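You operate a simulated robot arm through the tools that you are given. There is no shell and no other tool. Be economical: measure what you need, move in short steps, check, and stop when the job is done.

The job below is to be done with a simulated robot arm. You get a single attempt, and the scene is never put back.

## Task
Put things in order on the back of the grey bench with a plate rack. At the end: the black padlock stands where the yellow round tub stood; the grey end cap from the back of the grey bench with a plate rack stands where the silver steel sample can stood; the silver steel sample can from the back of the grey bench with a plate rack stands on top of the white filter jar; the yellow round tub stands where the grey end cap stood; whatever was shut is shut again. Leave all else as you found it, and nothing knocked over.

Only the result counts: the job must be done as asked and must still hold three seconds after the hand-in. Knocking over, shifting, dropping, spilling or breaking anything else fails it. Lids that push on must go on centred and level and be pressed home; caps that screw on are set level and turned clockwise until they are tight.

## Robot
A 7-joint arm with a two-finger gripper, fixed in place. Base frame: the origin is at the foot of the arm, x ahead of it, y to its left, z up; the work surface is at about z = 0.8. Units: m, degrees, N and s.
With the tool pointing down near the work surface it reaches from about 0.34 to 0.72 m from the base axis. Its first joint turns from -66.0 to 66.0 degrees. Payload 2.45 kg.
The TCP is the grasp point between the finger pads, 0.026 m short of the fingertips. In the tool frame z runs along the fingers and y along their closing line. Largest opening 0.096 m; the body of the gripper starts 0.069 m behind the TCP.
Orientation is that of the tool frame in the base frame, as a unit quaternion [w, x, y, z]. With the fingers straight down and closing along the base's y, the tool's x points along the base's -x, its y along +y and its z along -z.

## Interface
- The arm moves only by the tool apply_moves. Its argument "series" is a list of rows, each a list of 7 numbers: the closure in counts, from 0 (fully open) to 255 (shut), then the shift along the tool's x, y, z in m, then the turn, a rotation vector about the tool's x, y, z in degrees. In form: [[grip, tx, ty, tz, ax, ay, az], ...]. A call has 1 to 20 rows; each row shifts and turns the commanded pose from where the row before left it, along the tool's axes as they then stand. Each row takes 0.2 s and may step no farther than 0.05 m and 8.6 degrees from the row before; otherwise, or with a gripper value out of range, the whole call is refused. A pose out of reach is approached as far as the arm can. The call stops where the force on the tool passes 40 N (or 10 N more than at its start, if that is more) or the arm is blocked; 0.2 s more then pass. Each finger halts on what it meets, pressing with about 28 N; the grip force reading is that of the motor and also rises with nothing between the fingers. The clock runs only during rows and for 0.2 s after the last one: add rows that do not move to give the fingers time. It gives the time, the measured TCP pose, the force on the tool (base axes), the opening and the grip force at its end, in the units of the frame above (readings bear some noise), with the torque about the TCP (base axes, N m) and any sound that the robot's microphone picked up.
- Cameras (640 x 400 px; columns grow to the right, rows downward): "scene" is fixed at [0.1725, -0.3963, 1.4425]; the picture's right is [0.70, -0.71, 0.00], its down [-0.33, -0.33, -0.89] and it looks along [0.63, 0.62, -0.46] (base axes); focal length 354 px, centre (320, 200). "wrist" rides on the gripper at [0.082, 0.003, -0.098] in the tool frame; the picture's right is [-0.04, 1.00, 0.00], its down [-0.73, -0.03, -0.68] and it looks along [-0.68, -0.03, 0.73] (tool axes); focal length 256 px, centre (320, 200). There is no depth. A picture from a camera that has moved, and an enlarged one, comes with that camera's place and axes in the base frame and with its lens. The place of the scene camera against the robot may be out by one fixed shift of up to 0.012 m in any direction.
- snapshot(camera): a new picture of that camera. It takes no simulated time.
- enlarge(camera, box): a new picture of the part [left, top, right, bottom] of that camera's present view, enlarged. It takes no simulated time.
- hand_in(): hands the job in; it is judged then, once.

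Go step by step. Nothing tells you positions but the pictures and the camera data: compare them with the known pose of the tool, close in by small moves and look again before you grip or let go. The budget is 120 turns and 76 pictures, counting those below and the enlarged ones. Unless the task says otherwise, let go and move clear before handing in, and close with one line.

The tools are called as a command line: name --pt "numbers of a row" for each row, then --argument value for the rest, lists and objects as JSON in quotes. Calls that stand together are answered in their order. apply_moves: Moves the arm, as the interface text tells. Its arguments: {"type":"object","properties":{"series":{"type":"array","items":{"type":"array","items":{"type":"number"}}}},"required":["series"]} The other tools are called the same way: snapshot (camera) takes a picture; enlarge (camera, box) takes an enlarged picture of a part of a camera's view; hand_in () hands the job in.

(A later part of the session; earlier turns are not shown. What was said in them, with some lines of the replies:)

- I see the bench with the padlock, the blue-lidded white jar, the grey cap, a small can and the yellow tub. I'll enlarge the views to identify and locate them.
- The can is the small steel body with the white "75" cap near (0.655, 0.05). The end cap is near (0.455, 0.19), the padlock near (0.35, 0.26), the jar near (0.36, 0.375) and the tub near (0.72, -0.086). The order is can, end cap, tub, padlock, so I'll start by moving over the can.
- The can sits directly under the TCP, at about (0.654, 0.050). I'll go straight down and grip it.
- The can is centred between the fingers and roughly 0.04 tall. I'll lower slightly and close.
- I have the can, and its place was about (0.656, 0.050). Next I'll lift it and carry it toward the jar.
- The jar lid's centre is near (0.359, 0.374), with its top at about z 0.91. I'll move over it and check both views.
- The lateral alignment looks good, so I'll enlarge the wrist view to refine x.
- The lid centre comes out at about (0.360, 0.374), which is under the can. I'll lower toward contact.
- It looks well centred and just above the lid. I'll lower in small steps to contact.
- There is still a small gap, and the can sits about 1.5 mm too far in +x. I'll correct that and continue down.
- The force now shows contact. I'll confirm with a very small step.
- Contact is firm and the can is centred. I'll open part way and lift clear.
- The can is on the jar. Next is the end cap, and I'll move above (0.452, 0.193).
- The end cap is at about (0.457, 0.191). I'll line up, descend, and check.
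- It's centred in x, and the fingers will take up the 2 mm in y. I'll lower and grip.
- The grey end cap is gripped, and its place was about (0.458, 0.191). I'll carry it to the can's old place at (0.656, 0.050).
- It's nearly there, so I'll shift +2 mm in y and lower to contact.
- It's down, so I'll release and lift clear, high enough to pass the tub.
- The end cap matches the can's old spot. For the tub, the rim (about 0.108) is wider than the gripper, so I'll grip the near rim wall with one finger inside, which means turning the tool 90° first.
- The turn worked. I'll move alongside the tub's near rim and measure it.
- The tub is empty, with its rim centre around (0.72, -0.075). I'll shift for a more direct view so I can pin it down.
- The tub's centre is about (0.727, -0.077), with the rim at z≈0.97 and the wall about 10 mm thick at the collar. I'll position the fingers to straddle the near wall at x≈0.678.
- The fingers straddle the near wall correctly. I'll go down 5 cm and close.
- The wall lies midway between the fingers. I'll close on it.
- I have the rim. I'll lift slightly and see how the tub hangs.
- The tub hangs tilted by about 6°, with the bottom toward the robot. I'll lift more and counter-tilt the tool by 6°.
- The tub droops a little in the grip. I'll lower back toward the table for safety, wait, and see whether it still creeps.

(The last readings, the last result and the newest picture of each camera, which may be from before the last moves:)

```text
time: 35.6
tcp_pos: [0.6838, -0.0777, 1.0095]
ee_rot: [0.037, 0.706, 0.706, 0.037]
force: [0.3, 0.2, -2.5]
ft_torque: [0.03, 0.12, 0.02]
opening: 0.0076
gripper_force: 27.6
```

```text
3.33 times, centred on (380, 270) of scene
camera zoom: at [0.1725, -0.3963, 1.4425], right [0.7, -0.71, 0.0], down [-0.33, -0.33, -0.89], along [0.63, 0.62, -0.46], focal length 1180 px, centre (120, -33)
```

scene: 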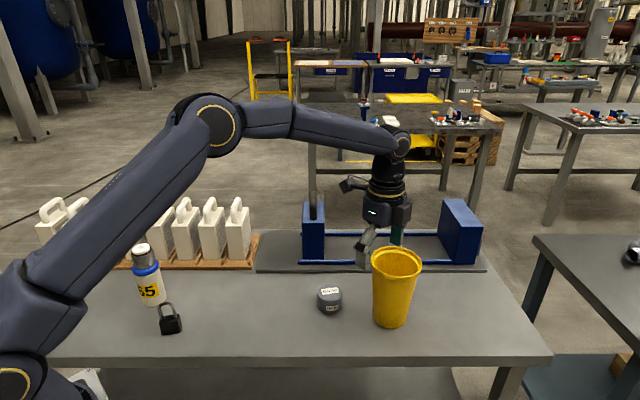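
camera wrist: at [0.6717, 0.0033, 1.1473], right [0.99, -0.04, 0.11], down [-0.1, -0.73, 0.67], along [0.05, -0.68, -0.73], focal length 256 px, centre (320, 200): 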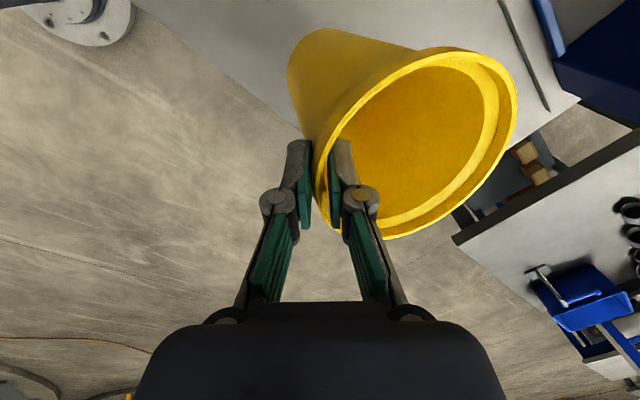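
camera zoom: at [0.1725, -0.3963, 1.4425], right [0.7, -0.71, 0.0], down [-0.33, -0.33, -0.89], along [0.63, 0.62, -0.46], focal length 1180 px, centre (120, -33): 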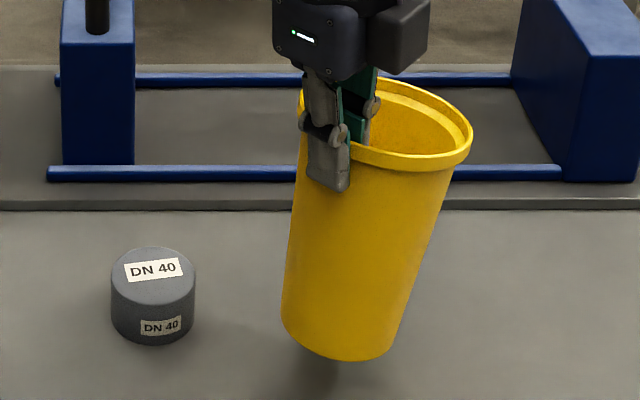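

It's about stable, around 7° off. I'll add 6° more tool tilt to level it and carry it low, going around the end cap.

apply_moves --pt "255 0 0 0 -3 0 0" --pt "255 0 0 0 -3 0 0" --pt "255 0 0 0 0 0 0" --pt "255 0 -0.0391 -0.0083 0 0 0" --pt "255 0 -0.0391 -0.0083 0 0 0" --pt "255 0 -0.0391 -0.0083 0 0 0" --pt "255 0 -0.0391 -0.0083 0 0 0" --pt "255 0 -0.0391 -0.0083 0 0 0" --pt "255 0 0 0 0 0 0"

snapshot --camera "scene"

snapshot --camera "wrist"

```text
time: 37.6
tcp_pos: [0.4842, -0.0787, 1.0119]
ee_rot: [0.074, 0.703, 0.704, 0.074]
force: [0.3, -0.1, -2.5]
ft_torque: [-0.02, 0.07, 0.01]
opening: 0.0078
gripper_force: 27.2
```

```text
34 pictures are left
```

scene: 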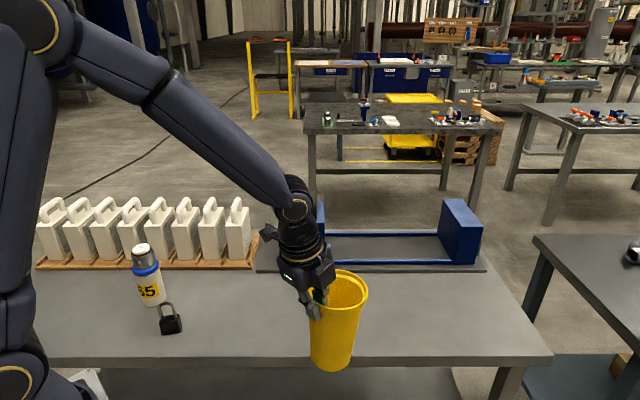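

```text
33 pictures are left
camera wrist: at [0.4658, 0.0016, 1.1068], right [0.98, -0.04, 0.21], down [-0.17, -0.73, 0.66], along [0.13, -0.68, -0.72], focal length 256 px, centre (320, 200)
```

wrist: 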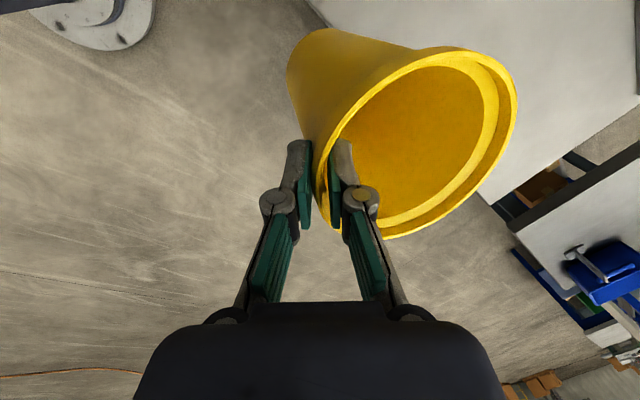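

The grip holds steady. I'll enlarge to judge the tilt accurately.

enlarge --camera "scene" --box '[260, 260, 420, 380]'

```text
3.33 times, centred on (340, 320) of scene
camera zoom: at [0.1725, -0.3963, 1.4425], right [0.7, -0.71, 0.0], down [-0.33, -0.33, -0.89], along [0.63, 0.62, -0.46], focal length 1180 px, centre (253, -200)
```

zoom: 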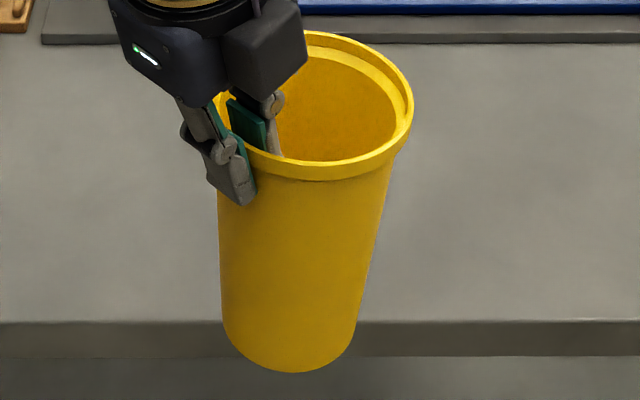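

About 4° of tilt remains. I'll add −4° and carry it to the end cap's old place.

apply_moves --pt "255 0 0 0 -4 0 0" --pt "255 0 0 0 0 0 0" --pt "255 0.0385 -0.0103 -0.003 0 0 0" --pt "255 0.0385 -0.0103 -0.003 0 0 0" --pt "255 0.0385 -0.0103 -0.003 0 0 0" --pt "255 0.0385 -0.0103 -0.003 0 0 0" --pt "255 0.0385 -0.0103 -0.003 0 0 0" --pt "255 0.0385 -0.0103 -0.003 0 0 0" --pt "255 0.0385 -0.0103 -0.003 0 0 0" --pt "255 0 0 0 0 0 0"

enlarge --camera "scene" --box '[130, 220, 310, 340]'

snapshot --camera "wrist"

```text
time: 39.8
tcp_pos: [0.4079, 0.1905, 1.0096]
ee_rot: [0.098, 0.7, 0.701, 0.098]
force: [-0.4, 0.3, -2.0]
ft_torque: [-0.02, 0.07, -0.02]
opening: 0.0078
gripper_force: 27.8
```

```text
3.33 times, centred on (220, 280) of scene
camera zoom: at [0.1725, -0.3962, 1.4425], right [0.7, -0.71, 0.0], down [-0.33, -0.33, -0.89], along [0.63, 0.62, -0.46], focal length 1180 px, centre (653, -67)
```

zoom: 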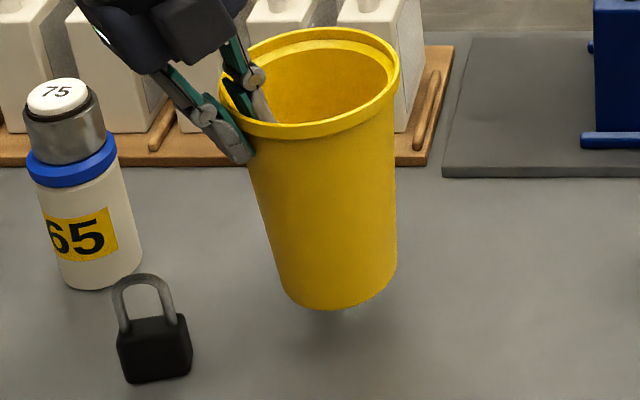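

```text
30 pictures are left
camera wrist: at [0.3836, 0.2715, 1.105], right [0.96, -0.04, 0.28], down [-0.21, -0.73, 0.64], along [0.18, -0.68, -0.71], focal length 256 px, centre (320, 200)
```

wrist: 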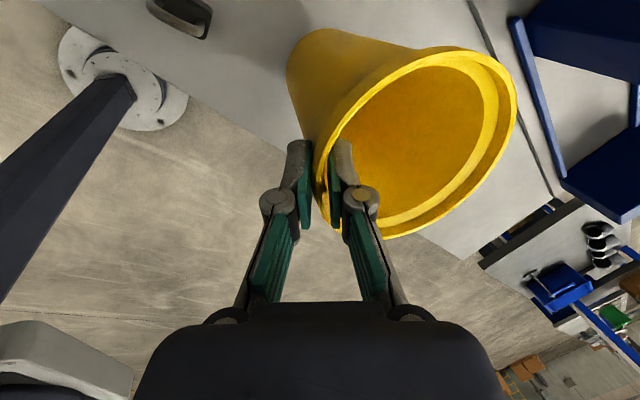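

The tub is level now but about 1 cm too far in +x. I'll shift −8 mm and lower 3 cm, then measure again.

apply_moves --pt "255 0 -0.008 0.0133 0 0 0" --pt "255 0 -0.008 0.0133 0 0 0" --pt "255 0 0 0 0 0 0"

enlarge --camera "scene" --box '[130, 220, 310, 340]'

```text
time: 40.6
tcp_pos: [0.3998, 0.1914, 0.9809]
ee_rot: [0.098, 0.7, 0.7, 0.098]
force: [-0.1, 0.5, -2.3]
ft_torque: [-0.02, 0.07, -0.02]
opening: 0.0078
gripper_force: 28.3
```

```text
3.33 times, centred on (220, 280) of scene
camera zoom: at [0.1725, -0.3963, 1.4425], right [0.7, -0.71, 0.0], down [-0.33, -0.33, -0.89], along [0.63, 0.62, -0.46], focal length 1180 px, centre (653, -67)
```

zoom: 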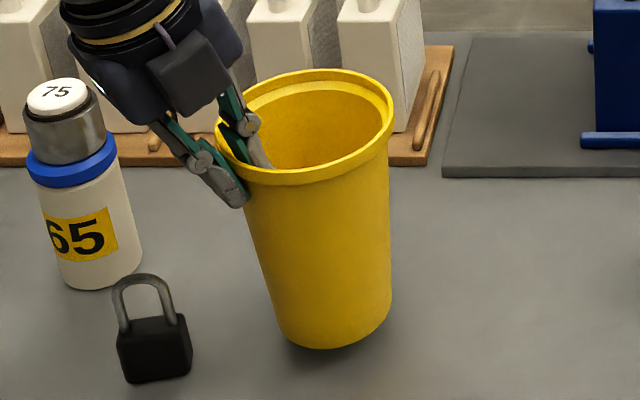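

It's nearly in place. I'll lower to first contact in small steps.

apply_moves --pt "255 0 -0.0028 0.0096 0 0 0" --pt "255 0 -0.0006 0.0019 0 0 0" --pt "255 0 0 0 0 0 0"

enlarge --camera "scene" --box '[120, 240, 280, 340]'

```text
time: 41.4
tcp_pos: [0.4005, 0.1919, 0.9696]
ee_rot: [0.098, 0.7, 0.7, 0.099]
force: [0.2, 0.1, -0.6]
ft_torque: [0.0, 0.1, -0.01]
opening: 0.0078
gripper_force: 28.2
```

```text
4.00 times, centred on (200, 290) of scene
camera zoom: at [0.1725, -0.3963, 1.4425], right [0.7, -0.71, 0.0], down [-0.33, -0.33, -0.89], along [0.63, 0.62, -0.46], focal length 1416 px, centre (800, -160)
```

zoom: 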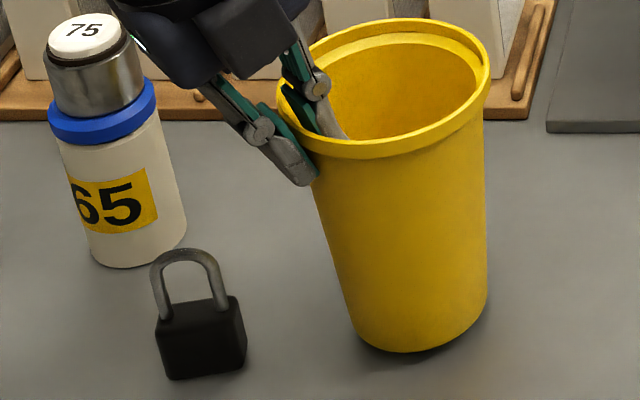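

Measured in the same frame as the original cap picture, the tub needs about +7 mm x and −7 mm y. I'll lift slightly, shift, lower, and look again.

apply_moves --pt "255 0 0.0011 -0.0038 0 0 0" --pt "255 -0.007 0.0067 0.0019 0 0 0" --pt "255 0 -0.0011 0.0038 0 0 0" --pt "255 0 0 0 0 0 0"

enlarge --camera "scene" --box '[120, 240, 280, 340]'

```text
time: 42.4
tcp_pos: [0.4064, 0.1849, 0.9683]
ee_rot: [0.099, 0.7, 0.7, 0.098]
force: [0.9, 0.2, -2.4]
ft_torque: [0.02, 0.09, 0.01]
opening: 0.0078
gripper_force: 27.9
```

```text
4.00 times, centred on (200, 290) of scene
camera zoom: at [0.1725, -0.3963, 1.4425], right [0.7, -0.71, 0.0], down [-0.33, -0.33, -0.89], along [0.63, 0.62, -0.46], focal length 1416 px, centre (800, -160)
```

zoom: 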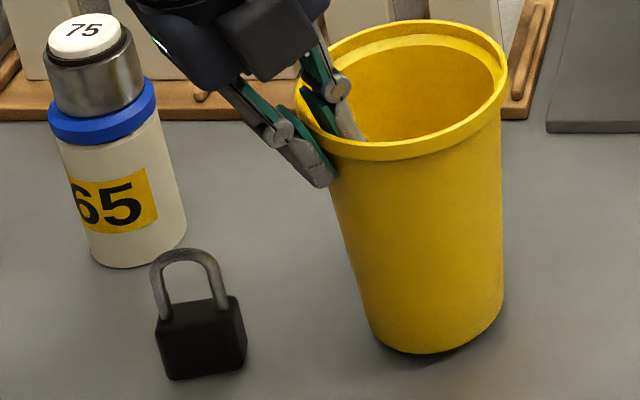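

It's aligned now, so I'll lower the last few millimetres.

apply_moves --pt "255 0 -0.0004 0.0014 0 0 0" --pt "255 0 -0.0004 0.0014 0 0 0" --pt "255 0 0 0 0 0 0"

```text
time: 43.2
tcp_pos: [0.4067, 0.1849, 0.967]
ee_rot: [0.099, 0.7, 0.7, 0.098]
force: [-0.1, -0.7, -1.7]
ft_torque: [0.0, 0.1, 0.03]
opening: 0.0078
gripper_force: 28.0
```

apply_moves --pt "255 0 -0.0004 0.0014 0 0 0" --pt "255 0 -0.0004 0.0014 0 0 0" --pt "255 0 0 0 0 0 0"

enlarge --camera "scene" --box '[120, 240, 280, 340]'

```text
time: 44.0
tcp_pos: [0.4064, 0.1865, 0.9626]
ee_rot: [0.098, 0.699, 0.701, 0.099]
force: [0.0, 0.6, -1.3]
ft_torque: [-0.01, 0.09, 0.0]
opening: 0.0079
gripper_force: 27.4
```

```text
4.00 times, centred on (200, 290) of scene
camera zoom: at [0.1725, -0.3963, 1.4425], right [0.7, -0.71, 0.0], down [-0.33, -0.33, -0.89], along [0.63, 0.62, -0.46], focal length 1416 px, centre (800, -160)
```

zoom: 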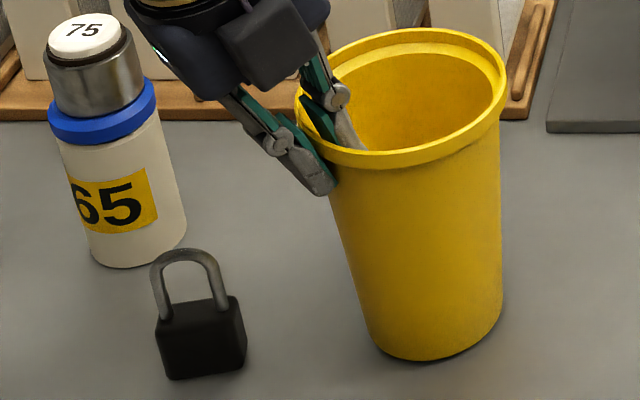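

It's almost touching. I'll lower 1 mm at a time until force builds.

apply_moves --pt "255 0 -0.0003 0.001 0 0 0" --pt "255 0 0 0 0 0 0"

apply_moves --pt "255 0 -0.0003 0.001 0 0 0" --pt "255 0 0 0 0 0 0"

```text
time: 44.6
tcp_pos: [0.405, 0.1859, 0.9614]
ee_rot: [0.098, 0.7, 0.701, 0.099]
force: [0.3, 0.0, -1.6]
ft_torque: [-0.03, 0.07, 0.03]
opening: 0.0078
gripper_force: 27.5
```

```text
time: 45.2
tcp_pos: [0.4063, 0.1865, 0.9606]
ee_rot: [0.098, 0.7, 0.7, 0.099]
force: [0.1, 1.2, -1.0]
ft_torque: [-0.01, 0.08, -0.01]
opening: 0.0077
gripper_force: 27.4
```

apply_moves --pt "255 0 -0.0003 0.001 0 0 0" --pt "255 0 -0.0003 0.001 0 0 0" --pt "255 0 0 0 0 0 0"

apply_moves --pt "255 0 -0.0003 0.001 0 0 0" --pt "255 0 0 0 0 0 0"

```text
time: 46.0
tcp_pos: [0.4067, 0.1865, 0.9606]
ee_rot: [0.099, 0.7, 0.7, 0.1]
force: [-8.0, 3.7, 22.6]
ft_torque: [0.1, 0.03, 0.01]
opening: 0.0076
gripper_force: 27.6
```

```text
time: 46.6
tcp_pos: [0.4072, 0.1863, 0.959]
ee_rot: [0.099, 0.7, 0.7, 0.1]
force: [-6.2, 5.3, 31.0]
ft_torque: [0.37, 0.17, 0.14]
opening: 0.0079
gripper_force: 27.7
```

It's seated firmly. I'll relieve the pressure, open, and retract straight up.

apply_moves --pt "255 0 0.0007 -0.0026 0 0 0" --pt "200 0 0 0 0 0 0" --pt "150 0 0 0 0 0 0" --pt "100 0 0 0 0 0 0" --pt "100 0 0 0 0 0 0" --pt "100 0 0 0 0 0 0"

enlarge --camera "scene" --box '[120, 240, 280, 340]'

snapshot --camera "wrist"

```text
time: 48.0
tcp_pos: [0.407, 0.1859, 0.961]
ee_rot: [0.099, 0.7, 0.7, 0.099]
force: [-0.3, 0.4, 0.8]
ft_torque: [0.02, 0.0, 0.02]
opening: 0.0583
gripper_force: 0.0
```

```text
4.00 times, centred on (200, 290) of scene
camera zoom: at [0.1725, -0.3963, 1.4425], right [0.7, -0.71, 0.0], down [-0.33, -0.33, -0.89], along [0.63, 0.62, -0.46], focal length 1416 px, centre (800, -160)
```

zoom: 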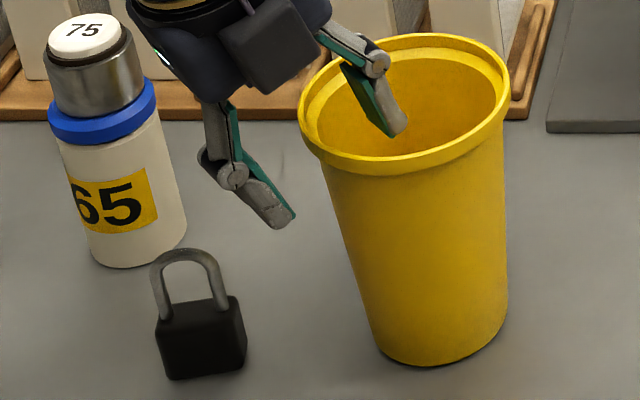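

```text
24 pictures are left
camera wrist: at [0.3821, 0.2661, 1.0561], right [0.96, -0.04, 0.28], down [-0.21, -0.73, 0.64], along [0.18, -0.68, -0.71], focal length 256 px, centre (320, 200)
```

wrist: 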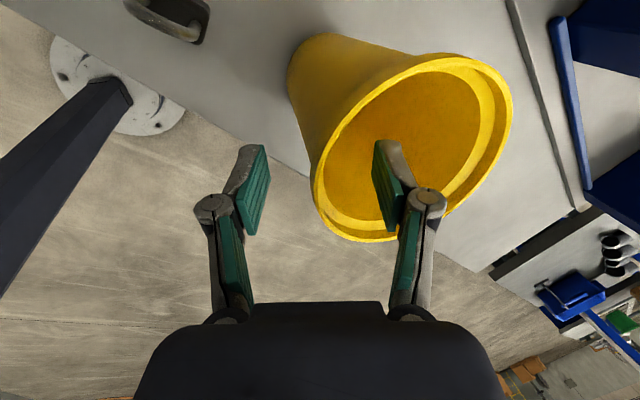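

The tub is standing free. I'll retract straight up, level the tool, and measure where it stands.

apply_moves --pt "100 0 0.0083 -0.0288 0 0 0" --pt "100 0 0.0124 -0.0432 0 0 0" --pt "100 0 0.0055 -0.0192 0 0 0" --pt "0 0 0 0 8 0 0" --pt "0 0 0 0 8 0 0" --pt "0 0.045 0 0 0 0 0" --pt "0 0.01 0 0 0 0 0" --pt "0 0 0 0 0 0 0"

snapshot --camera "wrist"

```text
time: 49.8
tcp_pos: [0.4068, 0.2405, 1.0556]
ee_rot: [0.0, 0.707, 0.708, 0.0]
force: [-0.4, 0.3, -1.4]
ft_torque: [-0.01, 0.01, 0.02]
opening: 0.0957
gripper_force: 0.0
```

```text
23 pictures are left
camera wrist: at [0.4088, 0.3218, 1.1537], right [1.0, -0.04, 0.0], down [-0.03, -0.73, 0.68], along [-0.03, -0.68, -0.73], focal length 256 px, centre (320, 200)
```

wrist: 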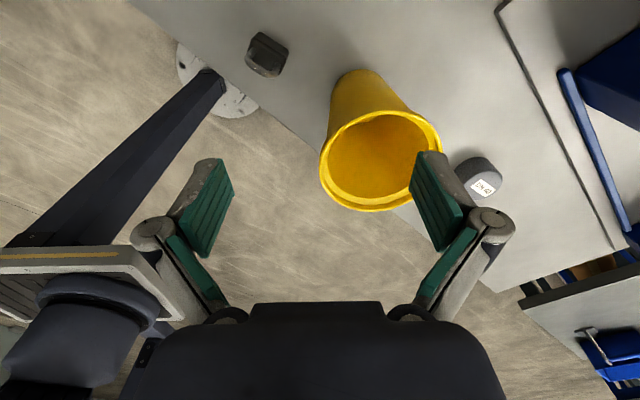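

The tub stands at about (0.453, 0.182) and the target is (0.458, 0.191). I'll re-grip it in the same pose I let go from, lift a few millimetres, shift it, and set it down again.

apply_moves --pt "100 -0.045 0 0 0 0 0" --pt "100 -0.01 0 0 0 0 0" --pt "100 0 0 0 -8 0 0" --pt "100 0 0 0 -8 0 0" --pt "100 0 -0.0055 0.0192 0 0 0" --pt "100 0 -0.0124 0.0432 0 0 0" --pt "100 0 -0.0083 0.0288 0 0 0" --pt "100 0 0 0 0 0 0" --pt "180 0 0 0 0 0 0" --pt "255 0 0 0 0 0 0" --pt "255 0 0 0 0 0 0" --pt "255 0 0 0 0 0 0" --pt "255 0 0 0 0 0 0" --pt "255 0 0 0 0 0 0"

enlarge --camera "scene" --box '[120, 240, 280, 340]'

```text
time: 52.8
tcp_pos: [0.407, 0.1858, 0.9609]
ee_rot: [0.099, 0.7, 0.7, 0.098]
force: [0.9, -0.1, 0.0]
ft_torque: [0.11, -0.07, 0.01]
opening: 0.0081
gripper_force: 28.4
```

```text
4.00 times, centred on (200, 290) of scene
camera zoom: at [0.1725, -0.3963, 1.4425], right [0.7, -0.71, 0.0], down [-0.33, -0.33, -0.89], along [0.63, 0.62, -0.46], focal length 1416 px, centre (800, -160)
```

zoom: 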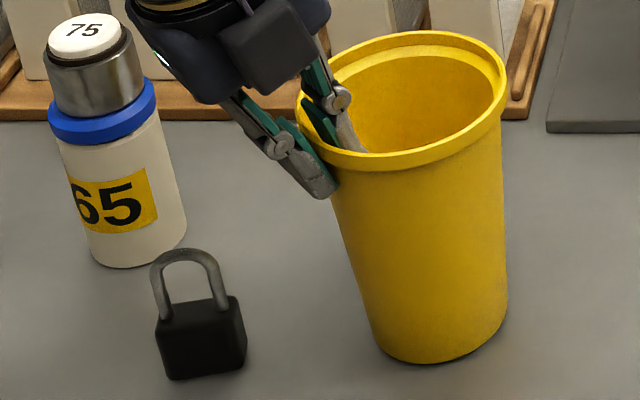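

The re-grip is good. I'll lift 6 mm, shift (+5, +9) mm, and lower again.

apply_moves --pt "255 0 0.0017 -0.0058 0 0 0" --pt "255 0 0 0 0 0 0" --pt "255 0.0045 0.0024 0.0007 0 0 0" --pt "255 0.0045 0.0024 0.0007 0 0 0" --pt "255 0 0 0 0 0 0" --pt "255 0 -0.0012 0.004 0 0 0" --pt "255 0 -0.0005 0.0018 0 0 0" --pt "255 0 0 0 0 0 0"

enlarge --camera "scene" --box '[120, 240, 280, 340]'

```text
time: 54.6
tcp_pos: [0.4119, 0.1943, 0.9616]
ee_rot: [0.098, 0.7, 0.7, 0.099]
force: [-1.6, -1.0, 3.8]
ft_torque: [0.02, 0.05, 0.05]
opening: 0.008
gripper_force: 27.8
```

```text
4.00 times, centred on (200, 290) of scene
camera zoom: at [0.1724, -0.3963, 1.4425], right [0.7, -0.71, 0.0], down [-0.33, -0.33, -0.89], along [0.63, 0.62, -0.46], focal length 1416 px, centre (800, -160)
```

zoom: 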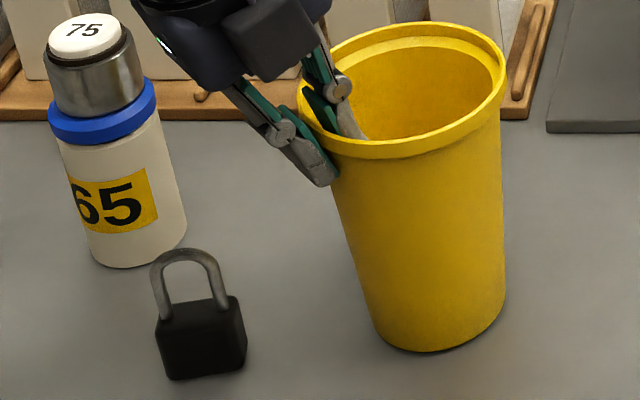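

The tub is seated within a few millimetres of the spot. I'll release, retract, and then go and look at the padlock.

apply_moves --pt "200 0 0 0 0 0 0" --pt "150 0 0 0 0 0 0" --pt "100 0 0 0 0 0 0" --pt "100 0 0 0 0 0 0" --pt "100 0 0 0 0 0 0" --pt "100 0 0.0083 -0.0288 0 0 0" --pt "100 0 0.0124 -0.0432 0 0 0" --pt "100 0 0.0055 -0.0192 0 0 0" --pt "0 0 0 0 8 0 0" --pt "0 0 0 0 8 0 0" --pt "0 0.045 -0.01 0 0 0 0" --pt "0 0.045 -0.01 0 0 0 0" --pt "0 0.03 -0.01 0 0 0 0" --pt "0 0 0 0 0 0 0"

snapshot --camera "wrist"

enlarge --camera "scene" --box '[120, 240, 280, 340]'

```text
time: 57.6
tcp_pos: [0.3795, 0.3154, 1.0561]
ee_rot: [0.0, 0.707, 0.707, 0.0]
force: [-0.8, 1.0, -0.1]
ft_torque: [-0.01, 0.01, 0.02]
opening: 0.0959
gripper_force: 0.1
```

```text
20 pictures are left
camera wrist: at [0.3822, 0.396, 1.1534], right [1.0, -0.04, 0.0], down [-0.03, -0.73, 0.68], along [-0.03, -0.68, -0.73], focal length 256 px, centre (320, 200)
```

wrist: 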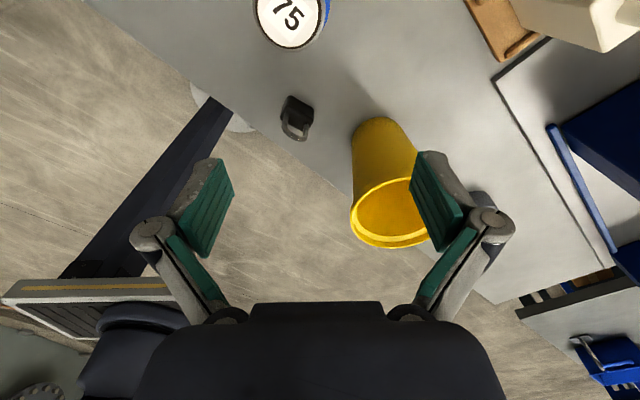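

```text
4.00 times, centred on (200, 290) of scene
camera zoom: at [0.1725, -0.3962, 1.4425], right [0.7, -0.71, 0.0], down [-0.33, -0.33, -0.89], along [0.63, 0.62, -0.46], focal length 1416 px, centre (800, -160)
```

zoom: 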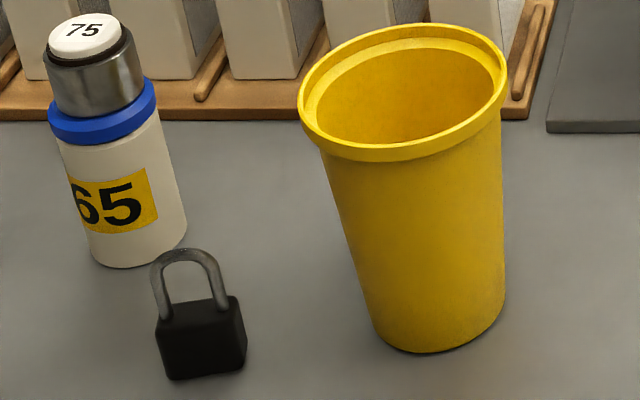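

The tub sits well. I'll enlarge the padlock in the wrist view to see which way it faces.

enlarge --camera "wrist" --box '[248, 78, 344, 158]'

```text
5.00 times, centred on (296, 118) of wrist
camera zoom: at [0.3822, 0.396, 1.1534], right [1.0, -0.04, 0.0], down [-0.03, -0.73, 0.68], along [-0.03, -0.68, -0.73], focal length 1280 px, centre (440, 610)
```

zoom: 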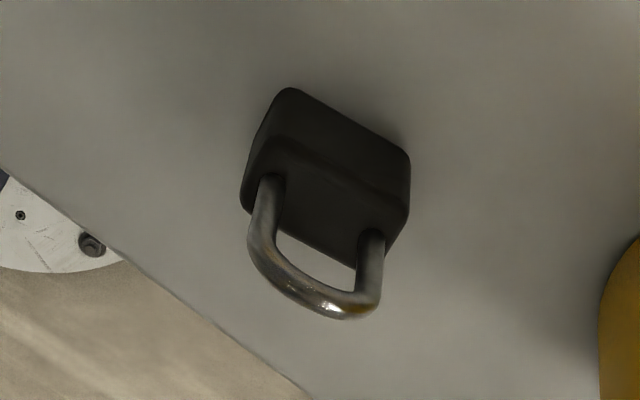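

The padlock is near (0.344, 0.245). Its width runs at about −31°, so the fingers should close at 59°, across its thickness. I'll turn −59° and move above it.

apply_moves --pt "0 0 0 0 0 0 -8.43" --pt "0 0 0 0 0 0 -8.43" --pt "0 0 0 0 0 0 -8.43" --pt "0 0 0 0 0 0 -8.43" --pt "0 0 0 0 0 0 -8.43" --pt "0 0 0 0 0 0 -8.43" --pt "0 0 0 0 0 0 -8.42" --pt "0 -0.0021 -0.0265 0.03 0 0 0" --pt "0 -0.0021 -0.0265 0.03 0 0 0" --pt "0 -0.0021 -0.0265 0.03 0 0 0" --pt "0 0 0 0 0 0 0"

snapshot --camera "wrist"

```text
time: 60.0
tcp_pos: [0.3464, 0.2443, 0.9648]
ee_rot: [0.0, 0.266, 0.964, 0.0]
force: [-0.6, 0.6, -0.9]
ft_torque: [-0.01, 0.0, -0.02]
opening: 0.0962
gripper_force: 0.0
```

```text
17 pictures are left
camera wrist: at [0.2777, 0.2882, 1.0623], right [0.55, 0.84, 0.0], down [0.61, -0.4, 0.68], along [0.57, -0.37, -0.73], focal length 256 px, centre (320, 200)
```

wrist: 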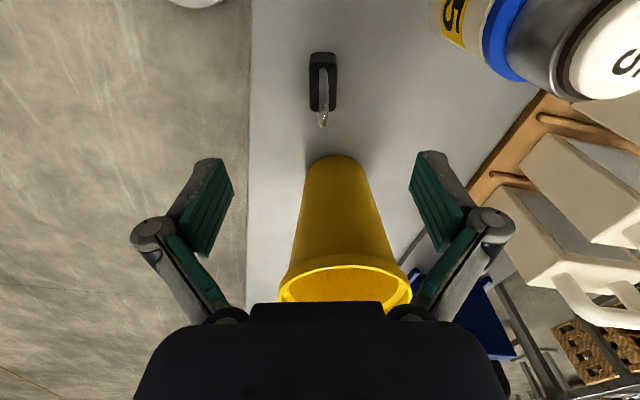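

The yaw is right and the padlock is centred under the tool. I'll tilt 15° about the closing axis, which gives extra reach at the far spot, and descend part way.

apply_moves --pt "0 0 0.0015 0 0 -7.5 0" --pt "0 0 0 0 0 -7.5 0" --pt "0 0.0084 0 0.0288 0 0 0" --pt "0 0.0084 0 0.0288 0 0 0" --pt "0 0.0084 0 0.0288 0 0 0" --pt "0 0 0 0 0 0 0"

snapshot --camera "wrist"

snapshot --camera "scene"

```text
time: 61.4
tcp_pos: [0.3446, 0.2451, 0.8745]
ee_rot: [0.126, 0.264, 0.956, -0.035]
force: [-0.5, 0.2, 0.4]
ft_torque: [-0.02, 0.01, -0.02]
opening: 0.0961
gripper_force: 0.2
```

```text
16 pictures are left
camera wrist: at [0.2562, 0.3008, 0.9474], right [0.55, 0.84, 0.01], down [0.44, -0.3, 0.85], along [0.71, -0.46, -0.53], focal length 256 px, centre (320, 200)
```

wrist: 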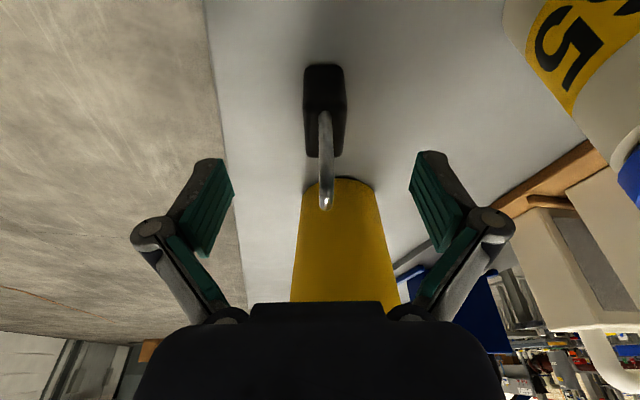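

```text
15 pictures are left
```

scene: 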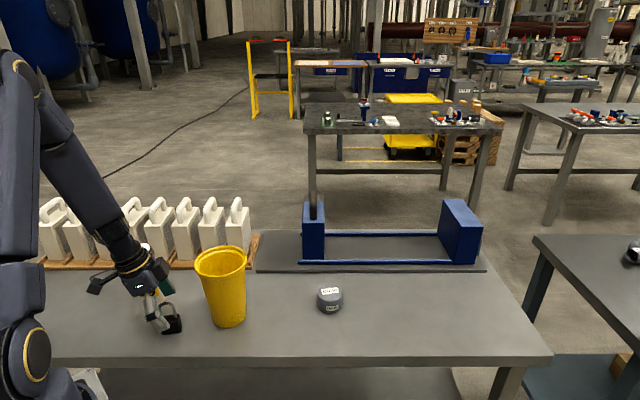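

It's centred. I'll descend the rest of the way and grip.

apply_moves --pt "0 0.0055 0.001 0.0205 0 0 0" --pt "0 0.0052 0 0.0195 0 0 0" --pt "100 0 0 0 0 0 0" --pt "200 0 0 0 0 0 0" --pt "255 0 0 0 0 0 0" --pt "255 0 0 0 0 0 0" --pt "255 0 0 0 0 0 0" --pt "255 0 0 0 0 0 0"

snapshot --camera "wrist"

```text
time: 63.2
tcp_pos: [0.3458, 0.2459, 0.8344]
ee_rot: [0.126, 0.265, 0.955, -0.035]
force: [0.8, -0.2, 1.2]
ft_torque: [0.01, 0.0, 0.02]
opening: 0.0235
gripper_force: 28.0
```

```text
14 pictures are left
camera wrist: at [0.2567, 0.3012, 0.9075], right [0.55, 0.84, 0.01], down [0.44, -0.3, 0.85], along [0.71, -0.46, -0.53], focal length 256 px, centre (320, 200)
```

wrist: 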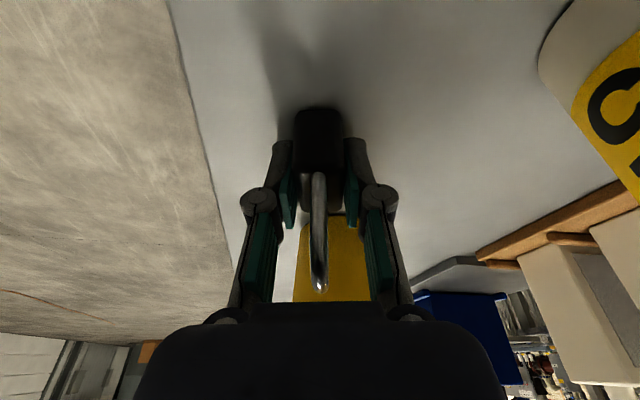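

The padlock is gripped across its thickness. I'll lift above tub height, turn toward the target direction, and carry it over.

apply_moves --pt "255 -0.0052 0 -0.0193 0 0 0" --pt "255 -0.0117 0 -0.0435 0 0 0" --pt "255 -0.0117 0 -0.0435 0 0 0" --pt "255 -0.0117 0 -0.0435 0 0 0" --pt "255 -0.0117 0 -0.0435 0 0 0" --pt "255 -0.0065 0 -0.0242 0 0 0" --pt "255 0 0 0 -2.15 0 -8.02" --pt "255 0 0 0 -2.15 0 -8.02" --pt "255 0 0 0 -2.15 0 -8.02" --pt "255 -0.0303 -0.0275 0.0081 0 0 0" --pt "255 -0.0303 -0.0275 0.0081 0 0 0" --pt "255 -0.0303 -0.0275 0.0081 0 0 0" --pt "255 -0.0303 -0.0275 0.0081 0 0 0" --pt "255 -0.0303 -0.0275 0.0081 0 0 0" --pt "255 -0.0303 -0.0275 0.0081 0 0 0" --pt "255 -0.0303 -0.0275 0.0081 0 0 0" --pt "255 -0.0303 -0.0275 0.0081 0 0 0" --pt "255 -0.0303 -0.0275 0.0081 0 0 0" --pt "255 0 0 0 0 0 0"

snapshot --camera "scene"

```text
time: 67.2
tcp_pos: [0.6004, -0.0301, 1.0604]
ee_rot: [0.131, 0.052, 0.99, -0.007]
force: [-0.3, 0.2, -1.2]
ft_torque: [0.04, -0.01, -0.01]
opening: 0.0233
gripper_force: 28.2
```

```text
13 pictures are left
```

scene: 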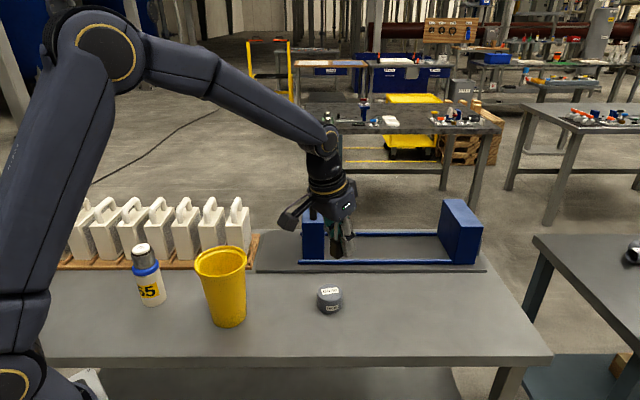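

The padlock is hanging fine. I'll go to just above the tub's old place at (0.727, −0.078).

apply_moves --pt "255 -0.01242 -0.00573 0.0379 0 0 0" --pt "255 -0.01242 -0.00573 0.0379 0 0 0" --pt "255 -0.01242 -0.00573 0.0379 0 0 0" --pt "255 -0.01242 -0.00573 0.0379 0 0 0" --pt "255 -0.01242 -0.00573 0.0379 0 0 0" --pt "255 -0.01242 -0.00573 0.0379 0 0 0" --pt "255 0 0 0 0 0 0"

enlarge --camera "scene" --box '[290, 235, 450, 335]'

```text
time: 68.8
tcp_pos: [0.7271, -0.0788, 0.859]
ee_rot: [0.13, 0.052, 0.99, -0.007]
force: [0.2, 0.0, -2.3]
ft_torque: [0.03, 0.0, 0.02]
opening: 0.0232
gripper_force: 28.3
```

```text
4.00 times, centred on (370, 285) of scene
camera zoom: at [0.1725, -0.3963, 1.4425], right [0.7, -0.71, 0.0], down [-0.33, -0.33, -0.89], along [0.63, 0.62, -0.46], focal length 1416 px, centre (120, -140)
```

zoom: 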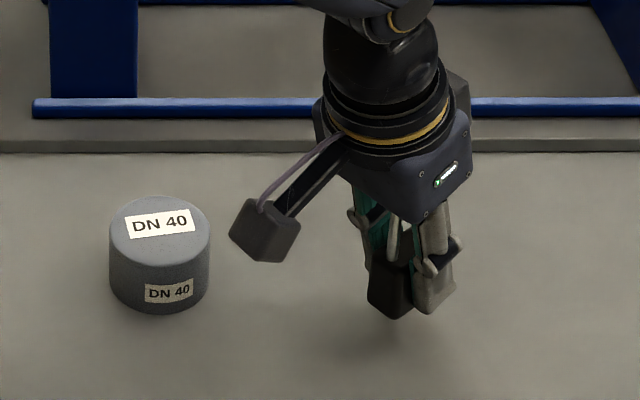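

The target is reached and aligned with the tub's old footprint. I'll lower to contact.

apply_moves --pt "255 0.003 0 0.011 0 0 0" --pt "255 0.0023 0 0.0087 0 0 0" --pt "255 0.0005 0 0.0019 0 0 0" --pt "255 0.0003 0 0.001 0 0 0" --pt "255 0 0 0 0 0 0"

```text
time: 70.0
tcp_pos: [0.7272, -0.0784, 0.8355]
ee_rot: [0.131, 0.051, 0.99, -0.007]
force: [-0.1, -0.5, -0.8]
ft_torque: [0.02, 0.03, -0.02]
opening: 0.0233
gripper_force: 28.2
```

apply_moves --pt "255 0.0002 0 0.0007 0 0 0" --pt "255 0.0002 0 0.0007 0 0 0" --pt "255 0 0 0 0 0 0"

enlarge --camera "scene" --box '[290, 235, 450, 335]'

```text
time: 70.8
tcp_pos: [0.726, -0.0792, 0.8344]
ee_rot: [0.131, 0.051, 0.99, -0.007]
force: [-0.2, 0.0, -0.7]
ft_torque: [0.01, 0.04, -0.01]
opening: 0.0233
gripper_force: 28.2
```

```text
4.00 times, centred on (370, 285) of scene
camera zoom: at [0.1725, -0.3963, 1.4425], right [0.7, -0.71, 0.0], down [-0.33, -0.33, -0.89], along [0.63, 0.62, -0.46], focal length 1416 px, centre (120, -140)
```

zoom: 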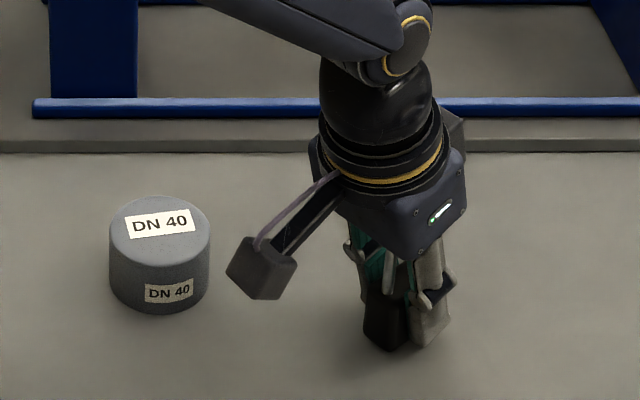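

Nearly touching. I'll lower in sub-millimetre steps until force builds.

apply_moves --pt "255 0.0002 0 0.0007 0 0 0" --pt "255 0 0 0 0 0 0"

apply_moves --pt "255 0.0002 0 0.0007 0 0 0" --pt "255 0 0 0 0 0 0"

```text
time: 71.4
tcp_pos: [0.7268, -0.0784, 0.8345]
ee_rot: [0.13, 0.051, 0.99, -0.007]
force: [-1.3, -0.9, 2.8]
ft_torque: [-0.04, 0.11, 0.0]
opening: 0.0232
gripper_force: 28.3
```

```text
time: 72.0
tcp_pos: [0.7283, -0.0785, 0.834]
ee_rot: [0.131, 0.052, 0.99, -0.007]
force: [-4.2, -0.5, 12.2]
ft_torque: [0.0, 0.37, -0.01]
opening: 0.0234
gripper_force: 28.2
```

Contact is firm. I'll relieve, open, and back out along the tool axis.

apply_moves --pt "255 -0.0002 0 -0.0007 0 0 0" --pt "180 0 0 0 0 0 0" --pt "120 0 0 0 0 0 0" --pt "80 0 0 0 0 0 0" --pt "80 0 0 0 0 0 0" --pt "80 0 0 0 0 0 0" --pt "80 0 0 -0.03 0 0 0" --pt "80 0 0 -0.045 0 0 0" --pt "80 0 0 -0.045 0 0 0" --pt "80 0 0 -0.045 0 0 0" --pt "80 0 0 -0.045 0 0 0" --pt "80 0.03 0 0 0 0 0" --pt "80 0.04 0 0 0 0 0" --pt "80 0 0 0 0 0 0"

snapshot --camera "scene"

enlarge --camera "scene" --box '[290, 235, 450, 335]'

snapshot --camera "wrist"

```text
time: 75.0
tcp_pos: [0.6041, -0.0667, 1.0199]
ee_rot: [0.131, 0.051, 0.99, -0.007]
force: [-0.1, -1.4, -0.3]
ft_torque: [0.02, 0.03, 0.02]
opening: 0.0659
gripper_force: 0.0
```

```text
10 pictures are left
```

scene: 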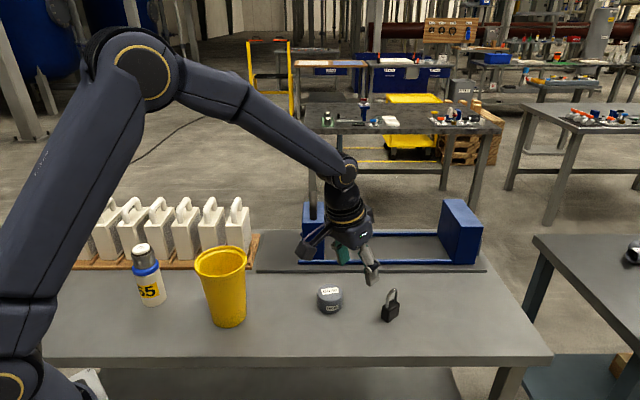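

```text
4.00 times, centred on (370, 285) of scene
camera zoom: at [0.1725, -0.3963, 1.4425], right [0.7, -0.71, 0.0], down [-0.33, -0.33, -0.89], along [0.63, 0.62, -0.46], focal length 1416 px, centre (120, -140)
```

zoom: 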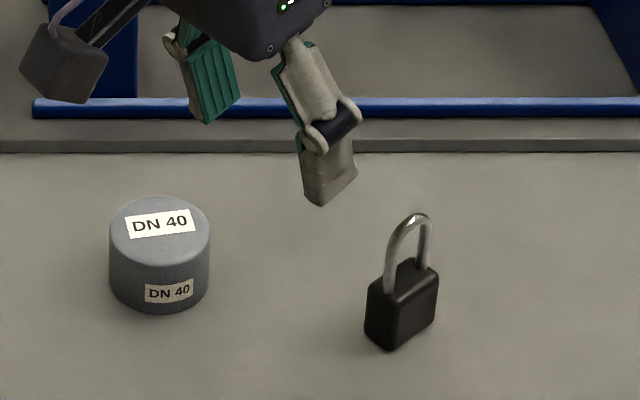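

```text
8 pictures are left
camera wrist: at [0.5005, -0.0524, 1.0911], right [0.14, 0.99, 0.01], down [0.53, -0.09, 0.85], along [0.84, -0.12, -0.53], focal length 256 px, centre (320, 200)
```

wrist: 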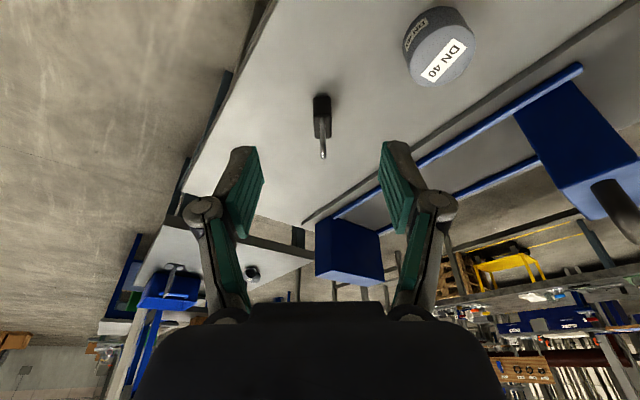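

Everything is where it should be and upright: the padlock on the tub's old spot, the end cap on the can's, the tub on the end cap's, and the can on the jar with its cap still on. The gripper is clear, so I'm handing in.

hand_in

```text
The job is handed in.
```

I moved all four items and handed the job in: the can stands on the jar, and the end cap, tub and padlock each stand within several millimetres of their target spots by my camera estimates.
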